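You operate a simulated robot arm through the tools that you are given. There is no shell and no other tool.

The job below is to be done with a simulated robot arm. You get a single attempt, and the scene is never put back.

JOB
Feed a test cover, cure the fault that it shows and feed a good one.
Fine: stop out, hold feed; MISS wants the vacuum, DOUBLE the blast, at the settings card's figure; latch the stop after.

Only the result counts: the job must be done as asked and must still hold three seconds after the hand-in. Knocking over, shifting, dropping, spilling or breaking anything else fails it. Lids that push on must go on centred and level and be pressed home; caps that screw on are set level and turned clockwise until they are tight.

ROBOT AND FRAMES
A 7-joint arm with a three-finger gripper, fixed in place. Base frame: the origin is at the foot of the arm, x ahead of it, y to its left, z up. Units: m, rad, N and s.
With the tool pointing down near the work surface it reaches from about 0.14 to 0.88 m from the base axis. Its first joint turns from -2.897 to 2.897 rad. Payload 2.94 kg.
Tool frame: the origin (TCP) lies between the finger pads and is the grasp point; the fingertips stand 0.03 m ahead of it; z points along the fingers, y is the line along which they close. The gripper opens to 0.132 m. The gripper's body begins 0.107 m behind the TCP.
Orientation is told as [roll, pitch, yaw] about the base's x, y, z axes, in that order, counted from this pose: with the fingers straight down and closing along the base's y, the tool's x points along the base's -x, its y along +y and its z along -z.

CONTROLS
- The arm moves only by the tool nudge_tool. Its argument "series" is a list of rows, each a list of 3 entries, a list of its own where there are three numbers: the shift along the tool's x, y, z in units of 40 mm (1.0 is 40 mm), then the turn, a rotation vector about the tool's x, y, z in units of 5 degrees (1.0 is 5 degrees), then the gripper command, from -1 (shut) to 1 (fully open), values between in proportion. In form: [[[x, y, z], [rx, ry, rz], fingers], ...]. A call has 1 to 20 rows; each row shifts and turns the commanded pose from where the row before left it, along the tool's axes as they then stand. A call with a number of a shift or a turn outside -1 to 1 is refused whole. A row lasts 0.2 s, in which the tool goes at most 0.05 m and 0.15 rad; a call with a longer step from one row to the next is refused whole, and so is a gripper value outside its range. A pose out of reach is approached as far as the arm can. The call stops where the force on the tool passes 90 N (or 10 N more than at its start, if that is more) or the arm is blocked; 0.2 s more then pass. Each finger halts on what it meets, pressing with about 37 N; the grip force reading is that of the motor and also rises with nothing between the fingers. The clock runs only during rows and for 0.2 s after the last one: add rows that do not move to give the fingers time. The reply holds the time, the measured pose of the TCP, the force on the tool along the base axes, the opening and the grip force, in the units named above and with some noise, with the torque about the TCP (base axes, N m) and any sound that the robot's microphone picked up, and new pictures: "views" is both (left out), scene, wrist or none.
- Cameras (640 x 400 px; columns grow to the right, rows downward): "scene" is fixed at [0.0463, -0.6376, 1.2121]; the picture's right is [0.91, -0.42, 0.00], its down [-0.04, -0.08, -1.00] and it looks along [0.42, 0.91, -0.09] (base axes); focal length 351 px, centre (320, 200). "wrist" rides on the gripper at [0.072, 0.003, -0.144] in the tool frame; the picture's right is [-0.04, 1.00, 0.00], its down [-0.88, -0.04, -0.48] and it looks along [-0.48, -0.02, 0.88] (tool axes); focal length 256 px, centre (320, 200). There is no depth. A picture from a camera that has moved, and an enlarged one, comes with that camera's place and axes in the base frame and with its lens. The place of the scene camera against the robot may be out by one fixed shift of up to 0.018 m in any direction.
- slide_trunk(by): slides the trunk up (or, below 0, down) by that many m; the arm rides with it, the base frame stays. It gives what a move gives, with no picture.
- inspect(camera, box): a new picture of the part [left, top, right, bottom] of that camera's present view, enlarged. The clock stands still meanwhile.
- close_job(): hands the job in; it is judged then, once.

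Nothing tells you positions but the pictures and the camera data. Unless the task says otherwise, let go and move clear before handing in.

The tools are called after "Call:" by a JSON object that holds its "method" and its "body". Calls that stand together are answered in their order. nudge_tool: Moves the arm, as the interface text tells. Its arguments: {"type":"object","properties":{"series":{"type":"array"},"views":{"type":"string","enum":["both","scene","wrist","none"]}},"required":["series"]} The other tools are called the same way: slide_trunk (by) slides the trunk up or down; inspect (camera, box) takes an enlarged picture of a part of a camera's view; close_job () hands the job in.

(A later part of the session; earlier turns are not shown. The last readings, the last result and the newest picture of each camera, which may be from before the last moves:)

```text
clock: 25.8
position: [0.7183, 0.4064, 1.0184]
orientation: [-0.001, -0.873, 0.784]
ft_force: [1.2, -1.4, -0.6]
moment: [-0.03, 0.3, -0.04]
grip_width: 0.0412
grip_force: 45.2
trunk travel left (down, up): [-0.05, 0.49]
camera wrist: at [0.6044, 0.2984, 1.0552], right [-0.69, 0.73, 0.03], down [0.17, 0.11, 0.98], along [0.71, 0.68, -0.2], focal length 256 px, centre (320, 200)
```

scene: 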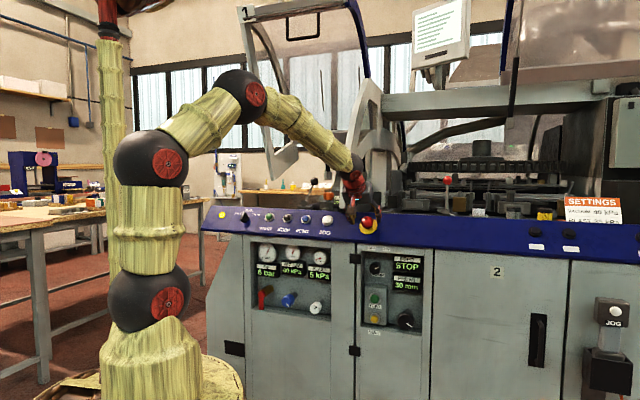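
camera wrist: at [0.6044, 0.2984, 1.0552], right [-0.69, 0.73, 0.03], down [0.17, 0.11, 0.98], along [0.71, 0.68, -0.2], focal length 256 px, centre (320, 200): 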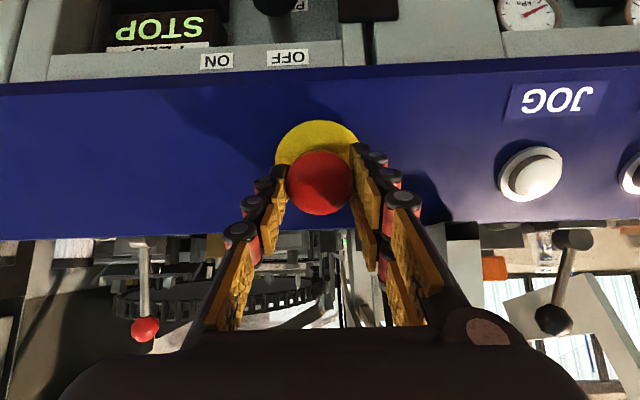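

The cap is coming along with the fingers and needs little force. I'll keep pulling.

Call:
{"method": "nudge_tool", "body": {"series": [[[0, 0, -0.05], [0, 0, 0], -1], [[0, 0, -0.05], [0, 0, 0], -1], [[0, 0, 0], [0, 0, 0], -1]], "views": "wrist"}}

Call:
{"method": "inspect", "body": {"camera": "scene", "box": [320, 180, 430, 290]}}

```text
clock: 26.6
position: [0.7152, 0.4053, 1.0209]
orientation: [-0.001, -0.874, 0.784]
ft_force: [0.5, -2.3, -1.6]
moment: [0.13, -0.09, -0.06]
grip_width: 0.0413
grip_force: 45.0
trunk travel left (down, up): [-0.05, 0.49]
camera wrist: at [0.6023, 0.2963, 1.0577], right [-0.69, 0.73, 0.03], down [0.17, 0.11, 0.98], along [0.71, 0.68, -0.2], focal length 256 px, centre (320, 200)
```

wrist: 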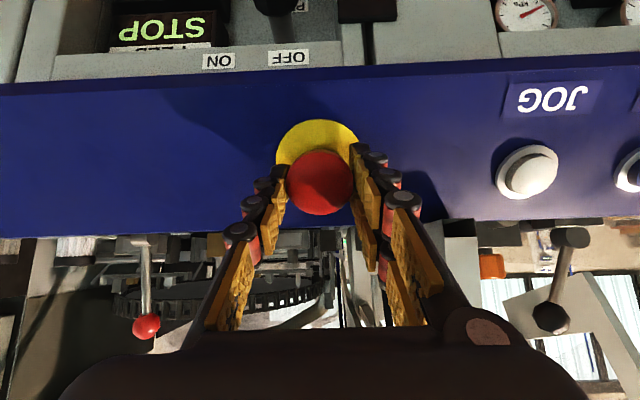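

```text
3.64 times, centred on (375, 235) of scene
camera zoom: at [0.0463, -0.6376, 1.2121], right [0.91, -0.42, 0.0], down [-0.04, -0.08, -1.0], along [0.42, 0.91, -0.09], focal length 1276 px, centre (120, 73)
```

zoom: 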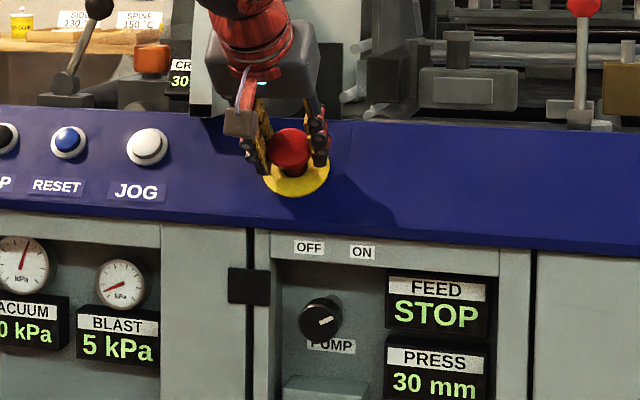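

The cap has come out about 7 mm with little resistance. I'll keep pulling in small steps and listen for a click.

Call:
{"method": "nudge_tool", "body": {"series": [[[0, 0, -0.05], [0, 0, 0], -1], [[0, 0, -0.05], [0, 0, 0], -1], [[0, 0, 0], [0, 0, 0], -1]], "views": "wrist"}}

Call:
{"method": "inspect", "body": {"camera": "scene", "box": [320, 180, 430, 290]}}

```text
clock: 27.4
position: [0.7153, 0.4037, 1.0221]
orientation: [0.002, -0.869, 0.781]
ft_force: [20.0, 13.2, -12.2]
moment: [0.53, -0.5, -0.21]
grip_width: 0.0414
grip_force: 44.9
trunk travel left (down, up): [-0.05, 0.49]
camera wrist: at [0.6023, 0.2962, 1.0583], right [-0.69, 0.73, 0.03], down [0.17, 0.12, 0.98], along [0.71, 0.68, -0.2], focal length 256 px, centre (320, 200)
```

wrist: 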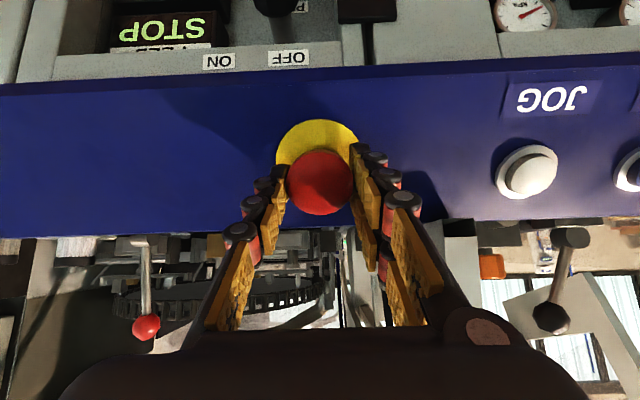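

```text
3.64 times, centred on (375, 235) of scene
camera zoom: at [0.0463, -0.6376, 1.2121], right [0.91, -0.42, 0.0], down [-0.04, -0.08, -1.0], along [0.42, 0.91, -0.09], focal length 1276 px, centre (120, 73)
```

zoom: 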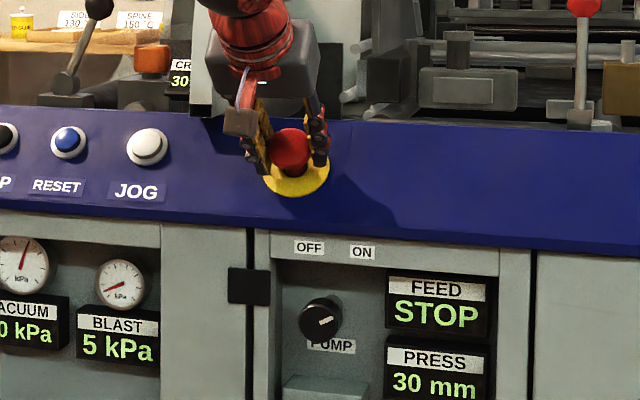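

The force rose to 27 N with no more motion, so the stop is at the end of its outward travel. I'll relax the pull, open, and see whether it stays out.

Call:
{"method": "nudge_tool", "body": {"series": [[[0, 0, 0.08], [0, 0, 0], -1], [[0, 0, 0], [0, 0, 0], -0.2], [[0, 0, 0], [0, 0, 0], 0.2], [[0, 0, 0], [0, 0, 0], 0.2], [[0, 0, 0], [0, 0, 0], 0.2], [[0, 0, -0.5], [0, 0, 0], 0.2], [[0, 0, -0.5], [0, 0, 0], 0.2], [[0, 0, 0], [0, 0, 0], 0.2]], "views": "wrist"}}

Call:
{"method": "inspect", "body": {"camera": "scene", "box": [350, 205, 390, 245]}}

Call:
{"method": "inspect", "body": {"camera": "wrist", "box": [220, 80, 420, 240]}}

```text
clock: 29.2
position: [0.694, 0.3823, 1.0481]
orientation: [-0.001, -0.873, 0.785]
ft_force: [-0.3, -0.1, 1.0]
moment: [0.0, -0.03, 0.01]
grip_width: 0.0791
grip_force: 0.0
trunk travel left (down, up): [-0.05, 0.49]
camera wrist: at [0.5811, 0.2738, 1.0841], right [-0.69, 0.73, 0.03], down [0.17, 0.11, 0.98], along [0.71, 0.68, -0.2], focal length 256 px, centre (320, 200)
```

wrist: 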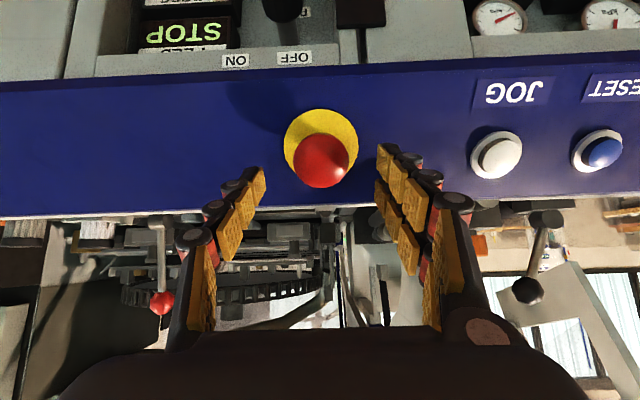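

```text
10.00 times, centred on (370, 225) of scene
camera zoom: at [0.0463, -0.6376, 1.2121], right [0.91, -0.42, 0.0], down [-0.04, -0.08, -1.0], along [0.42, 0.91, -0.09], focal length 3508 px, centre (-180, -50)
```

zoom: 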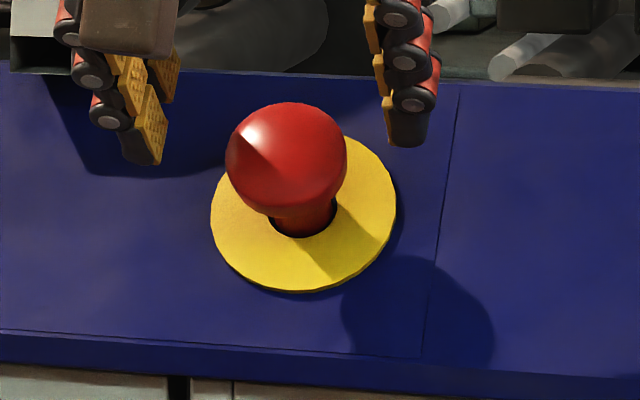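

```text
2.50 times, centred on (320, 160) of wrist
camera zoom: at [0.5811, 0.2738, 1.0841], right [-0.69, 0.73, 0.03], down [0.17, 0.11, 0.98], along [0.71, 0.68, -0.2], focal length 640 px, centre (320, 300)
```

zoom: 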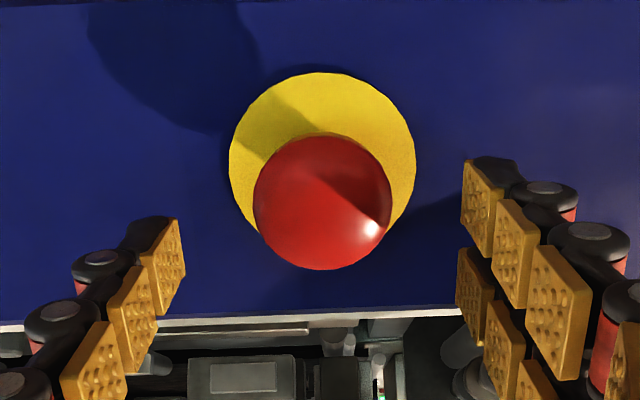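

The stop now stands out with its stem showing, and it stays out. I'll retract, level the tool, close the fingers and go back to FEED for the test cover.

Call:
{"method": "nudge_tool", "body": {"series": [[[0, 0, -1], [0, 0, 0], 0.2], [[0, 0, -1], [0, 0, 0], 0.2], [[0, 0, -1], [0, 0, 0], 0.2], [[0, 0, -1], [0, 0, 0], -1], [[0, 0, 0], [0, -1, 0], -1], [[0, 0, 0], [0, -1, 0], -1], [[0, 0, 0], [0, -1, 0], -1], [[0, 0, 0], [0, -1, 0], -1], [[0, 0, 0], [0, -1, 0], -1], [[0, 0, 0], [0, -1, 0], -1], [[0, 0, 0], [0, -1, 0], -1], [[0, 0, 0], [0, -1, 0], -1], [[0, 0, 0], [0, 0, 0], -1]], "views": "none"}}

Call:
{"method": "nudge_tool", "body": {"series": [[[0.955, -0.07, 0], [0, 0, 0], -1], [[0.955, -0.07, 0], [0, 0, 0], -1], [[0.955, -0.07, 0], [0, 0, 0], -1], [[0.955, -0.07, 0], [0, 0, 0], -1], [[0.955, -0.07, 0], [0, 0, 0], -1], [[0.955, -0.07, 0], [0, 0, 0], -1], [[0.955, -0.07, 0], [0, 0, 0], -1], [[0.955, -0.07, 0], [0, 0, 0], -1], [[0.955, -0.07, 0], [0, 0, 0], -1], [[0.955, -0.07, 0], [0, 0, 0], -1], [[0.955, -0.07, 0], [0, 0, 0], -1], [[0, 0, 0], [0, 0, 0], -1], [[0, 0, 0], [0, 0, 0], -1]]}}

```text
clock: 32.0
position: [0.6077, 0.2957, 1.1497]
orientation: [-2.514, -1.571, -2.986]
ft_force: [0.5, -0.3, 0.2]
moment: [0.03, 0.0, 0.02]
grip_width: 0.0
grip_force: 28.7
trunk travel left (down, up): [-0.05, 0.49]
```

```text
clock: 34.8
position: [0.6282, 0.2741, 0.7295]
orientation: [-0.504, -1.572, 1.285]
ft_force: [-0.4, -0.1, -0.8]
moment: [0.02, 0.02, 0.01]
grip_width: 0.0
grip_force: 29.2
trunk travel left (down, up): [-0.05, 0.49]
camera wrist: at [0.5242, 0.1751, 0.6574], right [-0.71, 0.71, 0.04], down [-0.31, -0.36, 0.88], along [0.64, 0.61, 0.48], focal length 256 px, centre (320, 200)
```

scene: 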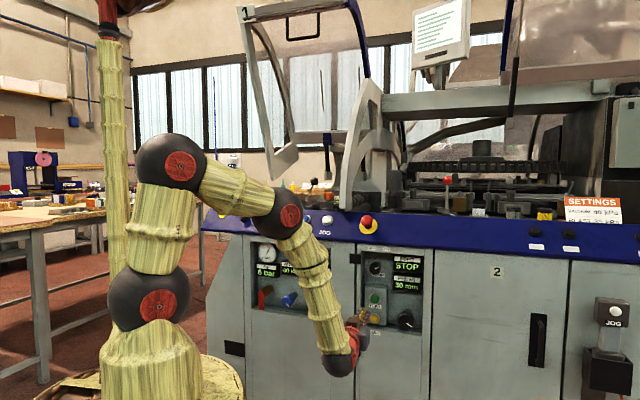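
wrist: 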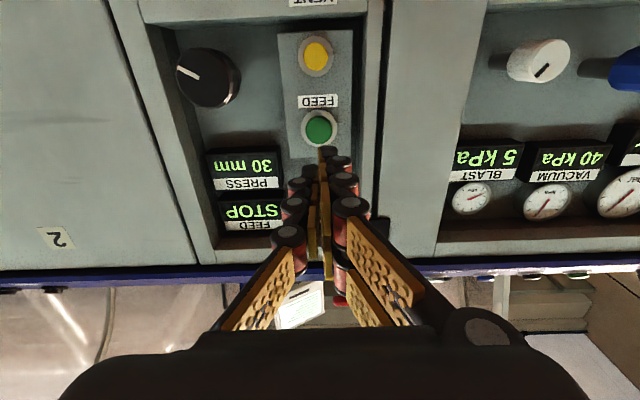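

The tool is lined up with FEED again. I'll press it to the click depth and hold while watching the display.

Call:
{"method": "nudge_tool", "body": {"series": [[[0, 0, 1], [0, 0, 0], -1], [[-0.03, 0, 1], [0, 0, 0], -1], [[0, 0, 1], [0, 0, 0], -1], [[0, 0, 0.2], [0, 0, 0], -1], [[0, 0, 0.15], [0, 0, 0], -1], [[0, 0, 0.1], [0, 0, 0], -1], [[0, 0, 0], [0, 0, 0], -1], [[0, 0, 0], [0, 0, 0], -1]], "views": "wrist"}}

Call:
{"method": "inspect", "body": {"camera": "scene", "box": [325, 240, 435, 350]}}

```text
clock: 36.6
position: [0.7271, 0.3714, 0.7318]
orientation: [1.175, -1.569, -0.39]
ft_force: [-7.0, -8.6, 2.0]
moment: [0.08, 0.0, -0.01]
grip_width: 0.0057
grip_force: 28.6
trunk travel left (down, up): [-0.05, 0.49]
heard: click
camera wrist: at [0.6213, 0.272, 0.659], right [-0.7, 0.71, 0.04], down [-0.31, -0.36, 0.88], along [0.64, 0.61, 0.48], focal length 256 px, centre (320, 200)
```

wrist: 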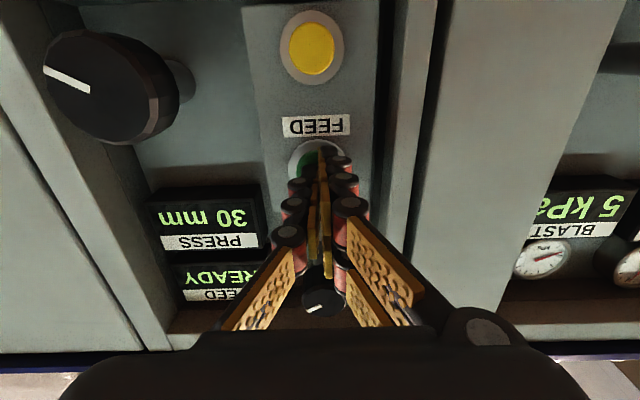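

```text
3.64 times, centred on (380, 295) of scene
camera zoom: at [0.0463, -0.6376, 1.2121], right [0.91, -0.42, 0.0], down [-0.04, -0.08, -1.0], along [0.42, 0.91, -0.09], focal length 1276 px, centre (102, -146)
```

zoom: 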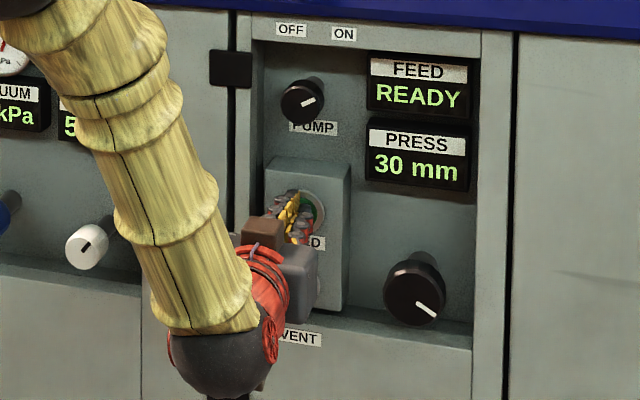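

The button clicked at 11 N and the display now reads READY, so the stop really is out. I'll keep holding FEED.

Call:
{"method": "nudge_tool", "body": {"series": [[[0, 0, 0], [0, 0, 0], -1], [[0, 0, 0], [0, 0, 0], -1], [[0, 0, 0], [0, 0, 0], -1]], "views": "wrist"}}

Call:
{"method": "inspect", "body": {"camera": "scene", "box": [325, 240, 435, 350]}}

```text
clock: 37.4
position: [0.7263, 0.3718, 0.7318]
orientation: [0.968, -1.571, -0.185]
ft_force: [-7.3, -9.3, 0.9]
moment: [0.01, -0.01, -0.02]
grip_width: 0.0063
grip_force: 28.4
trunk travel left (down, up): [-0.05, 0.49]
camera wrist: at [0.6214, 0.2721, 0.659], right [-0.7, 0.71, 0.04], down [-0.31, -0.36, 0.88], along [0.64, 0.61, 0.47], focal length 256 px, centre (320, 200)
```

wrist: 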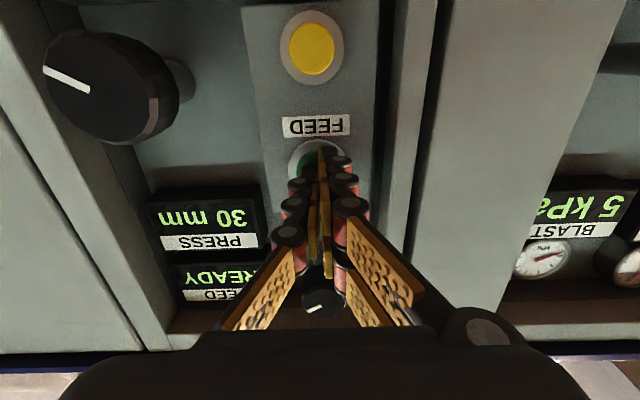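

```text
3.64 times, centred on (380, 295) of scene
camera zoom: at [0.0463, -0.6376, 1.2121], right [0.91, -0.42, 0.0], down [-0.04, -0.08, -1.0], along [0.42, 0.91, -0.09], focal length 1276 px, centre (102, -146)
```

zoom: 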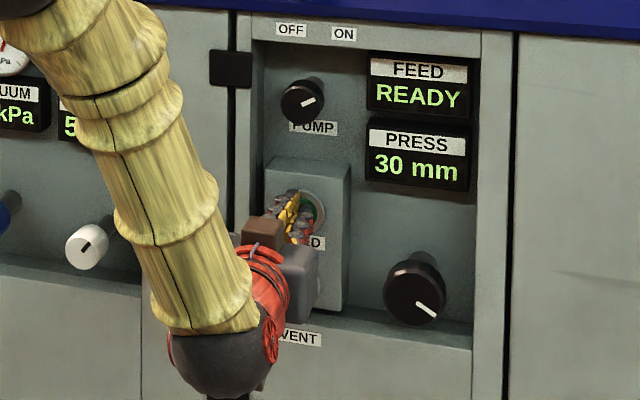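

The display still reads READY after about a second of holding. I'll hold for another two seconds.

Call:
{"method": "nudge_tool", "body": {"series": [[[0, 0, 0], [0, 0, 0], -1], [[0, 0, 0], [0, 0, 0], -1], [[0, 0, 0], [0, 0, 0], -1], [[0, 0, 0], [0, 0, 0], -1], [[0, 0, 0], [0, 0, 0], -1], [[0, 0, 0], [0, 0, 0], -1], [[0, 0, 0], [0, 0, 0], -1], [[0, 0, 0], [0, 0, 0], -1], [[0, 0, 0], [0, 0, 0], -1]], "views": "wrist"}}

Call:
{"method": "inspect", "body": {"camera": "scene", "box": [325, 240, 435, 350]}}

```text
clock: 39.4
position: [0.7265, 0.3714, 0.7319]
orientation: [1.07, -1.57, -0.287]
ft_force: [-7.5, -10.0, -1.2]
moment: [0.01, 0.03, -0.01]
grip_width: 0.0062
grip_force: 28.1
trunk travel left (down, up): [-0.05, 0.49]
camera wrist: at [0.6215, 0.2722, 0.659], right [-0.71, 0.71, 0.04], down [-0.31, -0.36, 0.88], along [0.64, 0.61, 0.48], focal length 256 px, centre (320, 200)
```

wrist: 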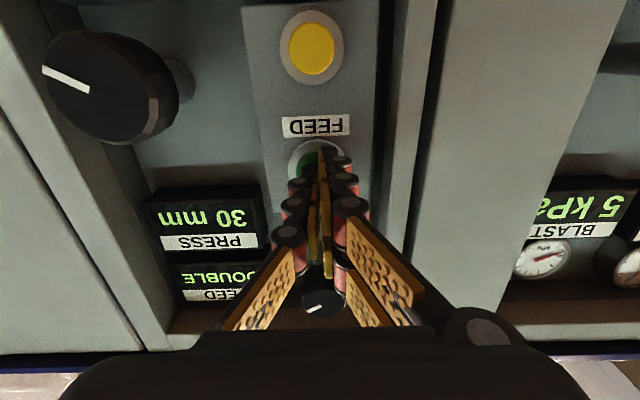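

```text
3.64 times, centred on (380, 295) of scene
camera zoom: at [0.0463, -0.6376, 1.2121], right [0.91, -0.42, 0.0], down [-0.04, -0.08, -1.0], along [0.42, 0.91, -0.09], focal length 1276 px, centre (102, -146)
```

zoom: 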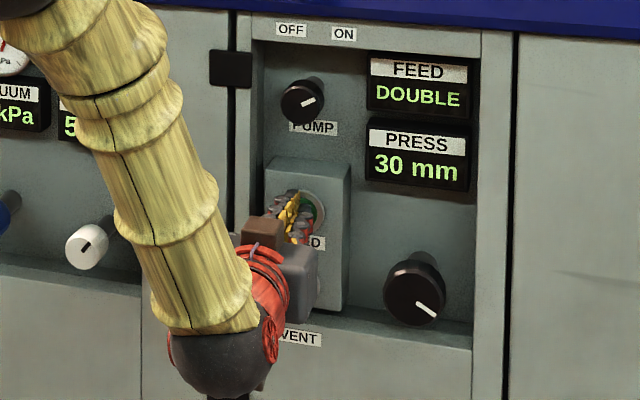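

The display shows DOUBLE, so the blast has to go to the card's figure. I'll release FEED and back off, and recheck the card, since its lower edge is partly hidden.

Call:
{"method": "nudge_tool", "body": {"series": [[[0, 0, -0.9], [0, 0, 0], -1], [[0, 0, -1], [0, 0, 0], -1], [[0, 0, -1], [0, 0, 0], -1], [[0, 0, -1], [0, 0, 0], -1], [[0, 0, 0], [0, 0, 0], -1]]}}

Call:
{"method": "inspect", "body": {"camera": "scene", "box": [560, 192, 630, 232]}}

Call:
{"method": "inspect", "body": {"camera": "wrist", "box": [420, 0, 640, 220]}}

```text
clock: 40.6
position: [0.6149, 0.2614, 0.7308]
orientation: [2.401, -1.571, -1.617]
ft_force: [-0.1, -1.1, 0.7]
moment: [-0.02, 0.0, 0.03]
grip_width: 0.0002
grip_force: 28.2
trunk travel left (down, up): [-0.05, 0.49]
camera wrist: at [0.5106, 0.1623, 0.6593], right [-0.71, 0.71, 0.04], down [-0.31, -0.36, 0.88], along [0.64, 0.61, 0.48], focal length 256 px, centre (320, 200)
```

scene: 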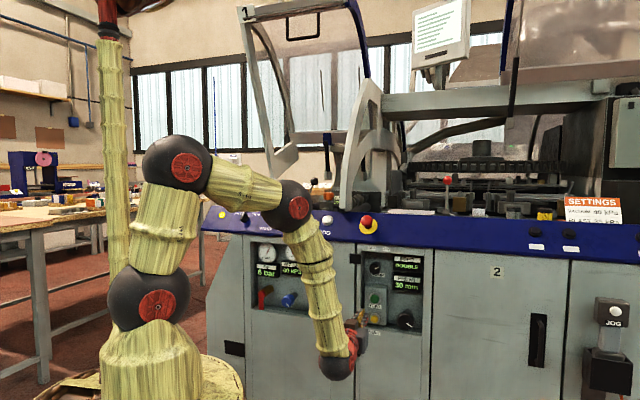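
wrist: 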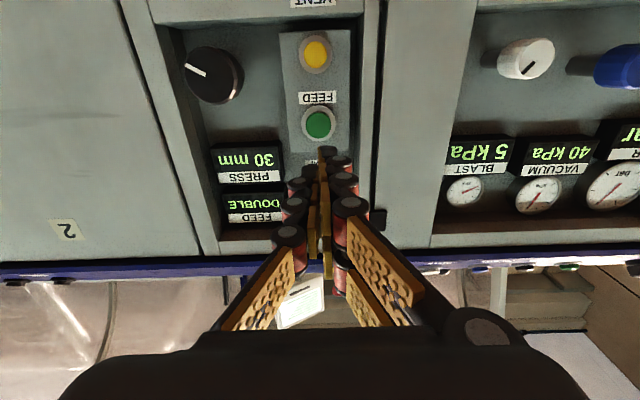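

```text
9.14 times, centred on (595, 212) of scene
camera zoom: at [0.0463, -0.6376, 1.2121], right [0.91, -0.42, 0.0], down [-0.04, -0.08, -1.0], along [0.42, 0.91, -0.09], focal length 3208 px, centre (-2194, 90)
```

zoom: 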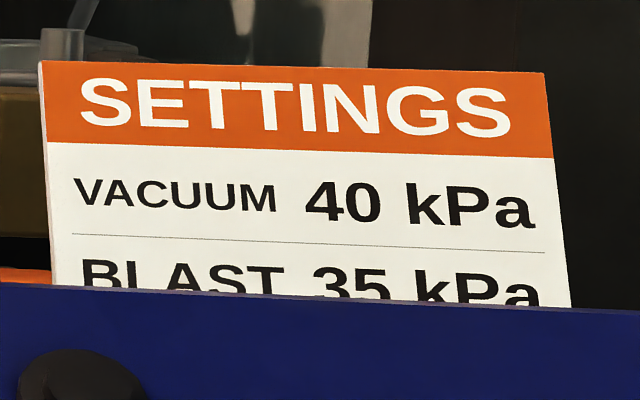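

```text
1.82 times, centred on (530, 110) of wrist
camera zoom: at [0.5106, 0.1623, 0.6593], right [-0.71, 0.71, 0.04], down [-0.31, -0.36, 0.88], along [0.64, 0.61, 0.48], focal length 465 px, centre (-62, 364)
```

zoom: 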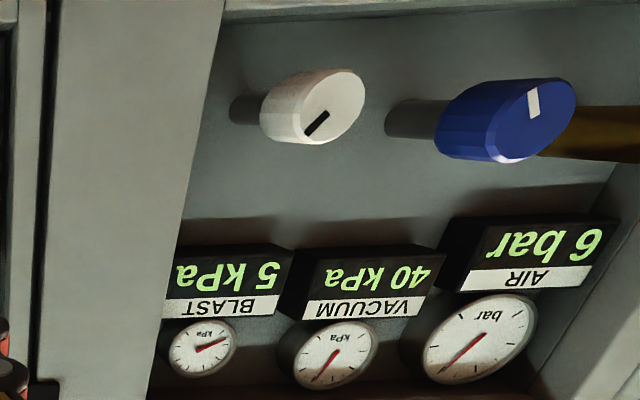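

The card's second line looks like 35 kPa, but its lower edge is hidden by the rail. I'll raise the tool and look at the card from above before setting anything.

Call:
{"method": "nudge_tool", "body": {"series": [[[-1, 0, 0], [0, 0, 0], -1], [[-1, 0, 0], [0, 0, 0], -1], [[-1, 0, 0], [0, 0, 0], -1], [[-1, 0, 0], [0, 0, 0], -1], [[-1, 0, 0], [0, 0, 0], -1], [[-1, 0, 0], [0, 0, 0], -1], [[-1, 0, 0], [0, 0, 0], -1], [[-1, 0, 0], [0, 0, 0], -1], [[-1, 0, 0], [0, 0, 0], -1], [[-1, 0, 0], [0, 0, 0], -1], [[0, 0, 0], [0, 1, 0], -1], [[0, 0, 0], [0, 1, 0], -1], [[0, 0, 0], [0, 1, 0], -1], [[0, 0, 0], [0, 1, 0], -1], [[0, 0, 0], [0, 1, 0], -1], [[0, 0, 0], [0, 1, 0], -1], [[0, 0, 0], [0, 0.6, 0], -1], [[0, 0, 0], [0, 0, 0], -1]], "views": "wrist"}}

Call:
{"method": "inspect", "body": {"camera": "wrist", "box": [0, 150, 80, 250]}}

```text
clock: 44.4
position: [0.6153, 0.2633, 1.1309]
orientation: [0.001, -0.992, 0.785]
ft_force: [-1.1, -0.9, -0.7]
moment: [-0.01, -0.01, 0.02]
grip_width: 0.0
grip_force: 27.9
trunk travel left (down, up): [-0.05, 0.49]
camera wrist: at [0.4996, 0.151, 1.1485], right [-0.69, 0.72, 0.04], down [0.08, 0.03, 1.0], along [0.72, 0.69, -0.08], focal length 256 px, centre (320, 200)
```

wrist: 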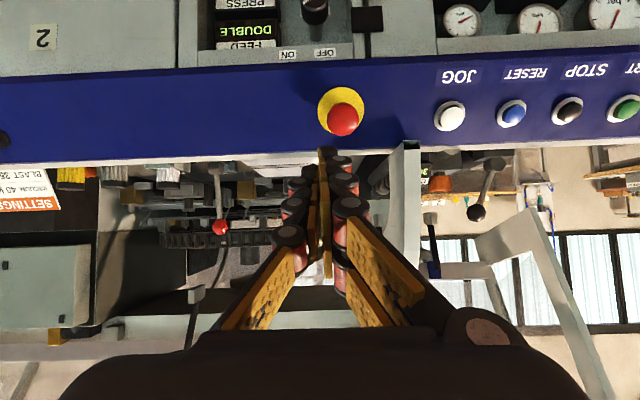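

```text
4.00 times, centred on (40, 200) of wrist
camera zoom: at [0.4996, 0.151, 1.1485], right [-0.69, 0.72, 0.04], down [0.08, 0.03, 1.0], along [0.72, 0.69, -0.08], focal length 1024 px, centre (1440, 200)
```

zoom: 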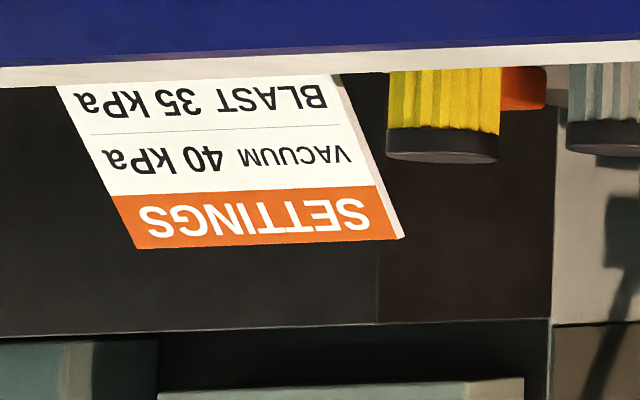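

The card clearly reads BLAST 35 kPa. Next I'll level the tool and move down in front of the white BLAST knob, around s 0.04, z 0.67, staying about 10 cm off.

Call:
{"method": "nudge_tool", "body": {"series": [[[0, 0, 0], [0, -1, 0], -1], [[0, 0, 0], [0, -1, 0], -1], [[0, 0, 0], [0, -1, 0], -1], [[0, 0, 0], [0, -1, 0], -1], [[0, 0, 0], [0, -1, 0], -1], [[0, 0, 0], [0, -1, 0], -1], [[0, 0, 0], [0, -0.6, 0], -1], [[0.94, 0.43, 0], [0, 0, 0], -1], [[0.94, 0.43, 0], [0, 0, 0], -1], [[0.94, 0.43, 0], [0, 0, 0], -1], [[0.94, 0.43, 0], [0, 0, 0], -1], [[0.94, 0.43, 0], [0, 0, 0], -1], [[0.94, 0.43, 0], [0, 0, 0], -1], [[0.94, 0.43, 0], [0, 0, 0], -1], [[0.94, 0.43, 0], [0, 0, 0], -1], [[0.94, 0.43, 0], [0, 0, 0], -1], [[0, 0, 0], [0, 0, 0], -1]]}}

```text
clock: 48.0
position: [0.5252, 0.3673, 0.8092]
orientation: [1.418, -1.528, -0.631]
ft_force: [0.2, -0.5, 0.1]
moment: [0.0, -0.02, -0.01]
grip_width: 0.0
grip_force: 28.7
out of reach, approached as far as the arm can: row 15, 16
trunk travel left (down, up): [-0.05, 0.49]
camera wrist: at [0.4188, 0.2684, 0.7383], right [-0.71, 0.7, 0.09], down [-0.28, -0.39, 0.88], along [0.65, 0.6, 0.47], focal length 256 px, centre (320, 200)
```

scene: 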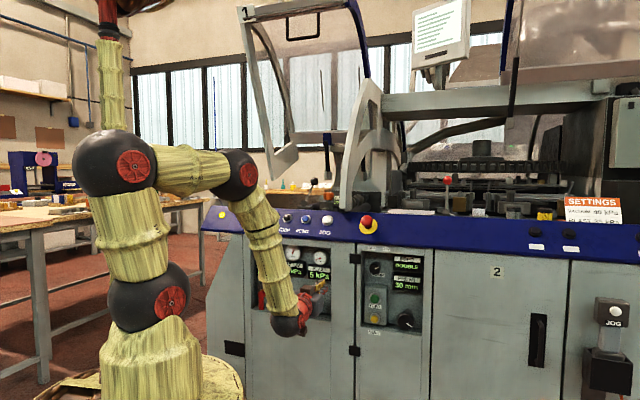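
wrist: 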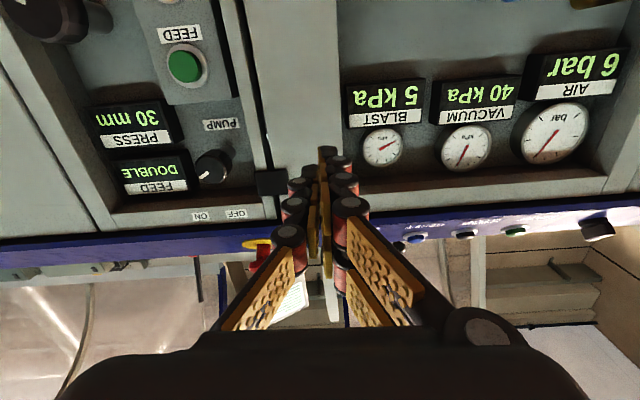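

The arm stopped short because it ran out of reach: the tool was forced to roll clockwise by about 3°, so the last joint seems to be at a limit. The knob is round, so I'll roll the tool 35° clockwise here, which also leaves turning room.

Call:
{"method": "nudge_tool", "body": {"series": [[[0, 0, 0], [0, 0, 1], -1], [[0, 0, 0], [0, 0, 1], -1], [[0, 0, 0], [0, 0, 1], -1], [[0, 0, 0], [0, 0, 1], -1], [[0, 0, 0], [0, 0, 1], -1], [[0, 0, 0], [0, 0, 1], -1], [[0, 0, 0], [0, 0, 1], -1], [[0, 0, 0], [0, 0, 0], -1], [[0, 0, 0], [0, 0, 0], -1]]}}

```text
clock: 50.0
position: [0.5271, 0.3659, 0.8089]
orientation: [1.569, -0.961, -0.78]
ft_force: [0.7, -0.9, 0.2]
moment: [0.03, -0.01, 0.0]
grip_width: 0.0
grip_force: 29.0
trunk travel left (down, up): [-0.05, 0.49]
camera wrist: at [0.3926, 0.2952, 0.7523], right [-0.56, 0.56, 0.61], down [0.05, -0.71, 0.7], along [0.83, 0.42, 0.38], focal length 256 px, centre (320, 200)
```

scene: 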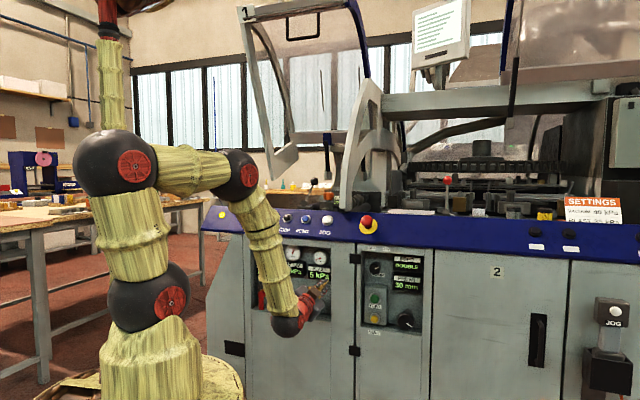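
wrist: 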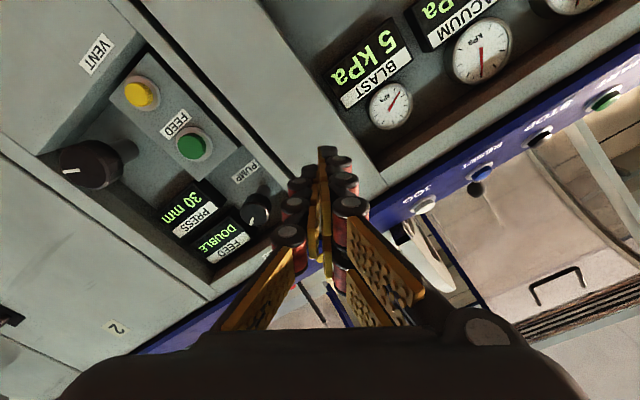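

The roll cleared the limit and the arm holds position well. I'll continue to the front of the BLAST knob.

Call:
{"method": "nudge_tool", "body": {"series": [[[0.78, -0.096, 0], [0, 0, 0], -1], [[0.78, -0.096, 0], [0, 0, 0], -1], [[0.78, -0.096, 0], [0, 0, 0], -1], [[0.78, -0.096, 0], [0, 0, 0], -1], [[0.78, -0.096, 0], [0, 0, 0], -1], [[0, 0, 0], [0, 0, 0], -1], [[0, 0, 0], [0, 0, 0], -1]]}}

Call:
{"method": "inspect", "body": {"camera": "scene", "box": [240, 240, 350, 340]}}

```text
clock: 51.6
position: [0.5104, 0.3573, 0.6723]
orientation: [1.572, -0.959, -0.776]
ft_force: [1.2, -0.6, 0.0]
moment: [-0.03, 0.02, -0.01]
grip_width: 0.0
grip_force: 29.2
out of reach, approached as far as the arm can: row 1, 2, 3, 4, 5
trunk travel left (down, up): [-0.05, 0.49]
camera wrist: at [0.379, 0.2858, 0.615], right [-0.57, 0.56, 0.61], down [0.05, -0.71, 0.7], along [0.82, 0.43, 0.38], focal length 256 px, centre (320, 200)
```

scene: 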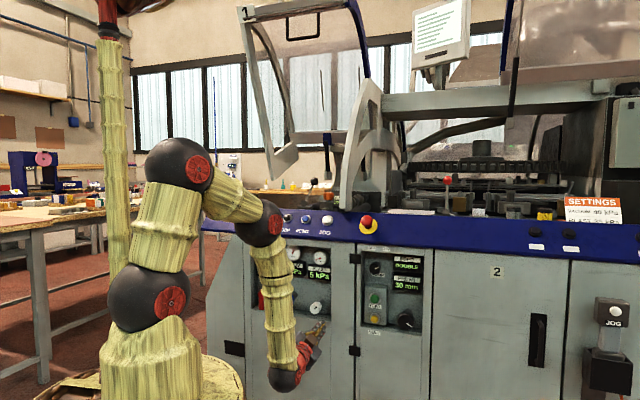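
wrist: 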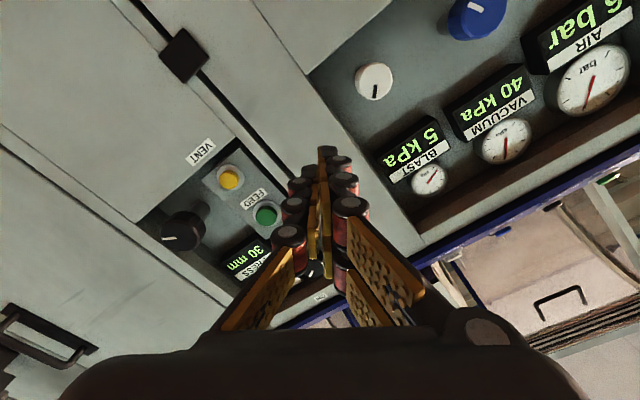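

```text
4.00 times, centred on (295, 290) of scene
camera zoom: at [0.0463, -0.6376, 1.2121], right [0.91, -0.42, 0.0], down [-0.04, -0.08, -1.0], along [0.42, 0.91, -0.09], focal length 1403 px, centre (420, -160)
```

zoom: 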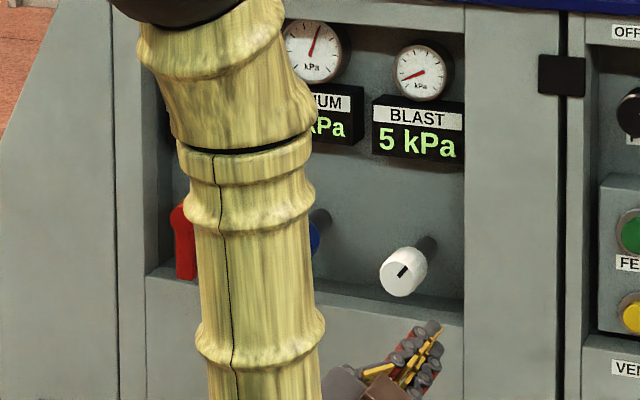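

The tool is at knob height, but the arm can't go further left while square to the panel. The wrist needs to sit about 17° off the arm's plane. I'll yaw the hand 14° so it comes at the knob slightly from the right, then slide into line.

Call:
{"method": "nudge_tool", "body": {"series": [[[0, 0, 0], [-0.765, 0.535, 0], -1], [[0, 0, 0], [-0.765, 0.535, 0], -1], [[0, 0, 0], [-0.765, 0.535, 0], -1], [[0, 0, 0], [0, 0, 0], -1], [[0.245, 0.349, 0.254], [0, 0, 0], -1], [[0.245, 0.349, 0.254], [0, 0, 0], -1], [[0, 0, 0], [0, 0, 0], 0], [[0, 0, 0], [0, 0, 0], 0.3]]}}

Call:
{"method": "inspect", "body": {"camera": "scene", "box": [240, 240, 350, 340]}}

```text
clock: 53.4
position: [0.4933, 0.3938, 0.6732]
orientation: [1.57, -0.96, -0.542]
ft_force: [0.2, 0.7, -0.4]
moment: [0.05, -0.04, 0.0]
grip_width: 0.0368
grip_force: 0.0
trunk travel left (down, up): [-0.05, 0.49]
camera wrist: at [0.3808, 0.2929, 0.6152], right [-0.68, 0.41, 0.61], down [0.21, -0.68, 0.7], along [0.7, 0.6, 0.38], focal length 256 px, centre (320, 200)
```

scene: 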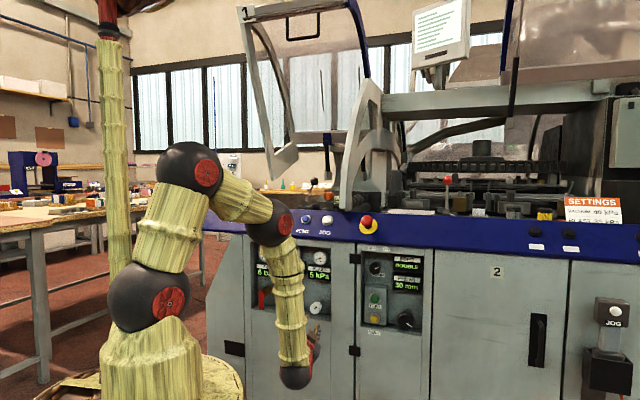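
wrist: 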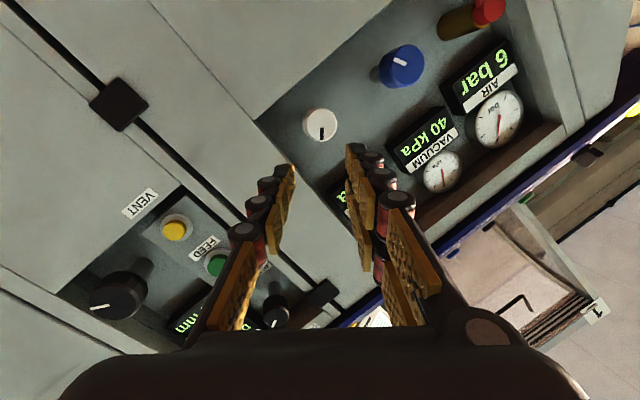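

```text
4.00 times, centred on (295, 290) of scene
camera zoom: at [0.0463, -0.6376, 1.2121], right [0.91, -0.42, 0.0], down [-0.04, -0.08, -1.0], along [0.42, 0.91, -0.09], focal length 1403 px, centre (420, -160)
```

zoom: 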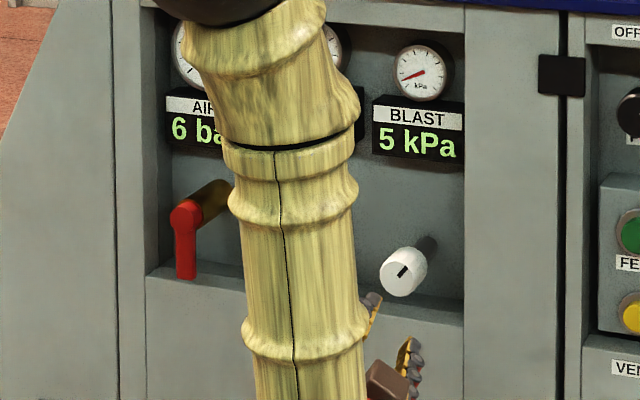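

Reachable now. Three views put the knob's face at s 0.030, n 0.767, z 0.666, about 40 mm across. I'll trim the yaw to 11°, roll to 43° and move onto the approach line with the fingers open.

Call:
{"method": "nudge_tool", "body": {"series": [[[0, 0, 0], [0.4915, -0.344, 0], 0.2], [[0, 0, 0], [0, 0, 0.8], 0.2], [[0, 0, 0], [0, 0, 0.8], 0.2], [[0.156, 0.035, 0.533], [0, 0, 0], 0.2], [[0.156, 0.035, 0.533], [0, 0, 0], 0.2], [[0, 0, 0], [0, 0, 0], 0.2], [[0, 0, 0], [0, 0, 0], 0.2]]}}

Call:
{"method": "inspect", "body": {"camera": "wrist", "box": [220, 80, 420, 240]}}

Call:
{"method": "inspect", "body": {"camera": "scene", "box": [270, 260, 350, 330]}}

```text
clock: 55.0
position: [0.508, 0.435, 0.6653]
orientation: [1.571, -0.819, -0.596]
ft_force: [0.1, 0.6, -0.3]
moment: [-0.01, -0.02, -0.01]
grip_width: 0.0791
grip_force: 0.1
trunk travel left (down, up): [-0.05, 0.49]
camera wrist: at [0.3846, 0.3442, 0.6147], right [-0.58, 0.39, 0.71], down [0.25, -0.75, 0.62], along [0.77, 0.54, 0.33], focal length 256 px, centre (320, 200)
```

scene: 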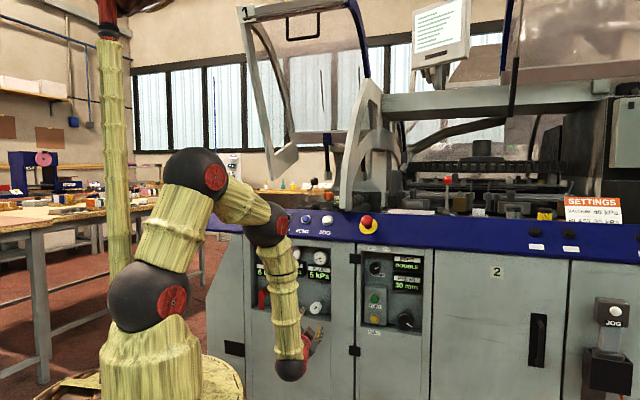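
wrist: 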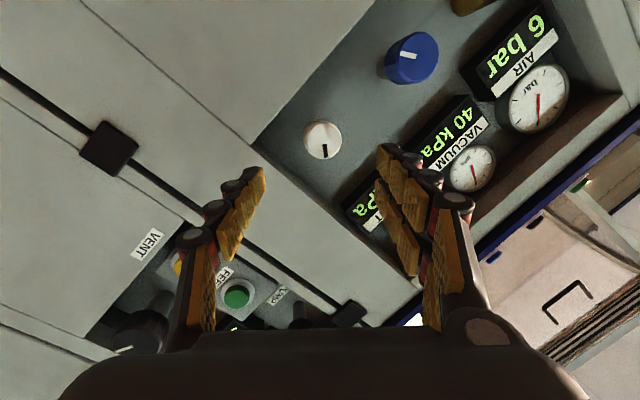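

```text
2.50 times, centred on (320, 160) of wrist
camera zoom: at [0.3846, 0.3442, 0.6147], right [-0.58, 0.39, 0.71], down [0.25, -0.75, 0.62], along [0.77, 0.54, 0.33], focal length 640 px, centre (320, 300)
```

zoom: 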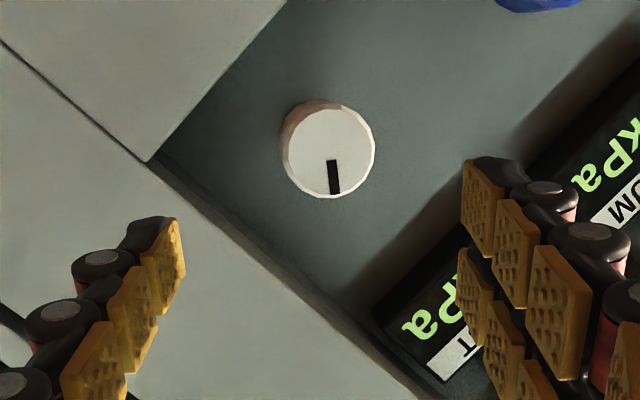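

```text
5.71 times, centred on (310, 295) of scene
camera zoom: at [0.0463, -0.6376, 1.2121], right [0.91, -0.42, 0.0], down [-0.04, -0.08, -1.0], along [0.42, 0.91, -0.09], focal length 2005 px, centre (377, -343)
```

zoom: 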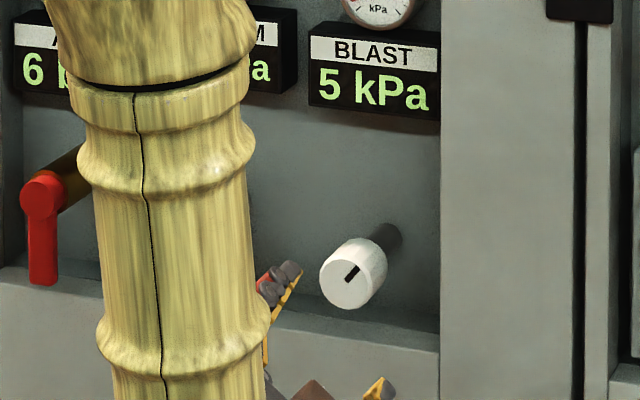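

The knob is in line to within about 2 mm. I'll advance most of the way and check clearance at the fingertips.

Call:
{"method": "nudge_tool", "body": {"series": [[[0.02, 0.047, 0.6], [0, 0, 0], 0.2], [[0, 0, 0.6], [0, 0, 0], 0.2], [[0, 0, 0.5], [0, 0, 0], 0.2], [[0, 0, 0], [0, 0, 0], 0.2], [[0, 0, 0], [0, 0, 0], 0.2]], "views": "wrist"}}

Call:
{"method": "inspect", "body": {"camera": "wrist", "box": [220, 80, 420, 240]}}

Call:
{"method": "inspect", "body": {"camera": "scene", "box": [270, 260, 350, 330]}}

```text
clock: 56.2
position: [0.5457, 0.4917, 0.6663]
orientation: [1.572, -0.822, -0.594]
ft_force: [-1.0, -0.4, 0.7]
moment: [0.01, 0.04, 0.02]
grip_width: 0.0791
grip_force: 0.1
trunk travel left (down, up): [-0.05, 0.49]
camera wrist: at [0.4217, 0.4012, 0.615], right [-0.58, 0.39, 0.71], down [0.25, -0.75, 0.62], along [0.77, 0.54, 0.33], focal length 256 px, centre (320, 200)
```

wrist: 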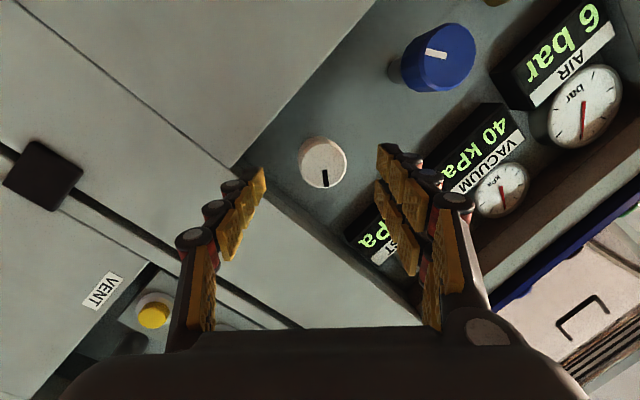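

```text
2.50 times, centred on (320, 160) of wrist
camera zoom: at [0.4217, 0.4012, 0.615], right [-0.58, 0.39, 0.71], down [0.25, -0.75, 0.62], along [0.77, 0.54, 0.33], focal length 640 px, centre (320, 300)
```

zoom: 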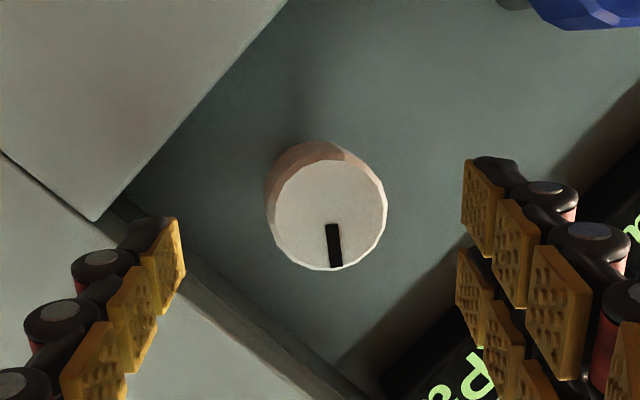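

```text
5.71 times, centred on (310, 295) of scene
camera zoom: at [0.0463, -0.6376, 1.2121], right [0.91, -0.42, 0.0], down [-0.04, -0.08, -1.0], along [0.42, 0.91, -0.09], focal length 2005 px, centre (377, -343)
```

zoom: 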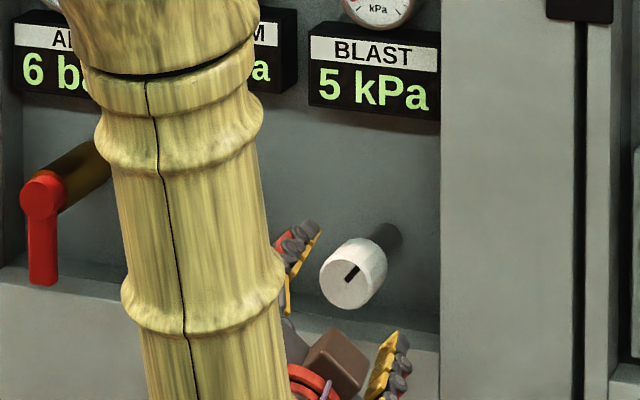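

Clearances look fine: the recess corner is at s 0.082, z 0.618, n 0.795. I'll make the last 32 mm advance and close on the knob.

Call:
{"method": "nudge_tool", "body": {"series": [[[0.027, 0.029, 0.4], [0, 0, 0], 0.2], [[0, 0, 0.4], [0, 0, 0], 0.2], [[0, 0, 0], [0, 0, 0], 0.2], [[0, 0, 0], [0, 0, 0], -0.2], [[0, 0, 0], [0, 0, 0], -0.6], [[0, 0, 0], [0, 0, 0], -1], [[0, 0, 0], [0, 0, 0], -1], [[0, 0, 0], [0, 0, 0], -1]], "views": "both"}}

Call:
{"method": "inspect", "body": {"camera": "wrist", "box": [220, 80, 420, 240]}}

Call:
{"method": "inspect", "body": {"camera": "scene", "box": [270, 245, 350, 325]}}

```text
clock: 58.0
position: [0.5617, 0.5194, 0.6653]
orientation: [1.57, -0.82, -0.594]
ft_force: [1.3, 1.0, -1.3]
moment: [-0.25, 0.24, -0.39]
grip_width: 0.0389
grip_force: 32.5
trunk travel left (down, up): [-0.05, 0.49]
camera wrist: at [0.4381, 0.4284, 0.6153], right [-0.58, 0.39, 0.71], down [0.25, -0.75, 0.62], along [0.77, 0.54, 0.33], focal length 256 px, centre (320, 200)
```

scene: 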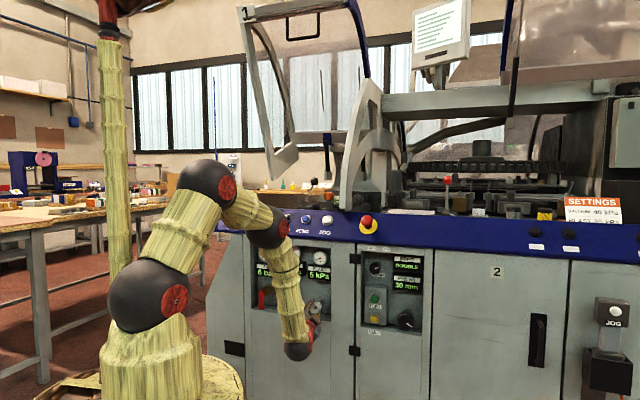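
wrist: 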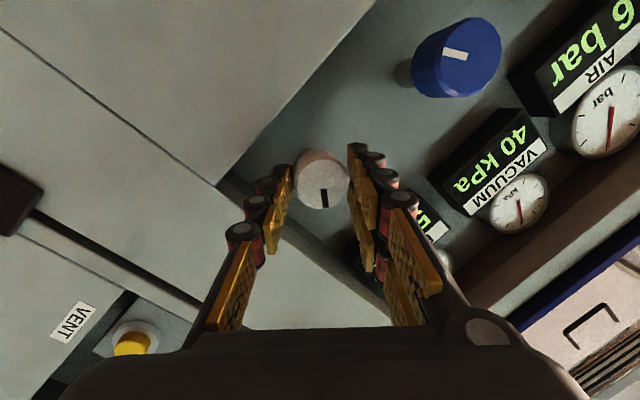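

```text
2.50 times, centred on (320, 160) of wrist
camera zoom: at [0.4381, 0.4284, 0.6153], right [-0.58, 0.39, 0.71], down [0.25, -0.75, 0.62], along [0.77, 0.54, 0.33], focal length 640 px, centre (320, 300)
```

zoom: 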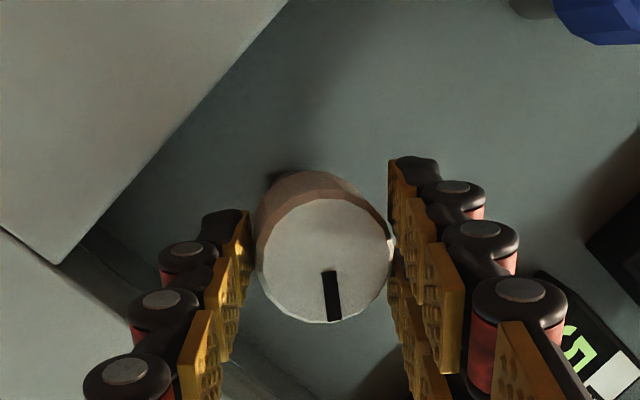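

```text
5.00 times, centred on (310, 285) of scene
camera zoom: at [0.0463, -0.6376, 1.2121], right [0.91, -0.42, 0.0], down [-0.04, -0.08, -1.0], along [0.42, 0.91, -0.09], focal length 1754 px, centre (370, -225)
```

zoom: 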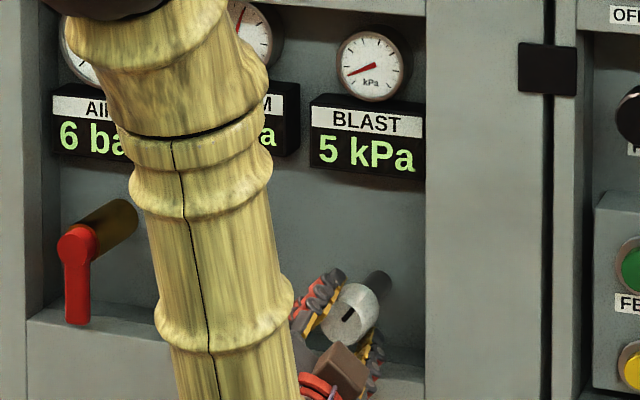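

The knob is gripped at 39 mm and the BLAST display still reads 5 kPa in the scene view. I'll turn 10° clockwise and read the change.

Call:
{"method": "nudge_tool", "body": {"series": [[[0, 0, 0], [0, 0, 1], -1], [[0, 0, 0], [0, 0, 1], -1], [[0, 0, 0], [0, 0, 0], -1]], "views": "wrist"}}

Call:
{"method": "inspect", "body": {"camera": "scene", "box": [270, 245, 350, 325]}}

```text
clock: 58.8
position: [0.5617, 0.519, 0.6656]
orientation: [1.57, -0.644, -0.595]
ft_force: [2.2, -1.9, -1.4]
moment: [-0.29, 0.33, -0.66]
grip_width: 0.0383
grip_force: 45.0
trunk travel left (down, up): [-0.05, 0.49]
camera wrist: at [0.4312, 0.433, 0.6252], right [-0.47, 0.32, 0.82], down [0.33, -0.8, 0.5], along [0.82, 0.51, 0.27], focal length 256 px, centre (320, 200)
```

wrist: 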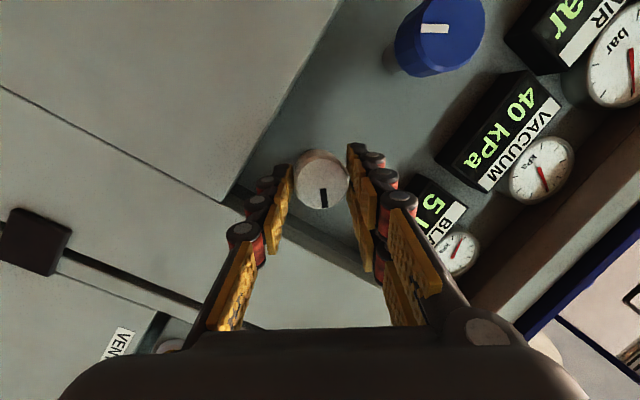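

```text
5.00 times, centred on (310, 285) of scene
camera zoom: at [0.0463, -0.6376, 1.2121], right [0.91, -0.42, 0.0], down [-0.04, -0.08, -1.0], along [0.42, 0.91, -0.09], focal length 1754 px, centre (370, -225)
```

zoom: 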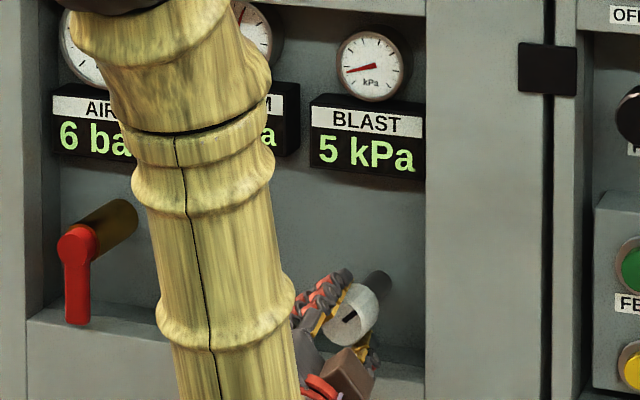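

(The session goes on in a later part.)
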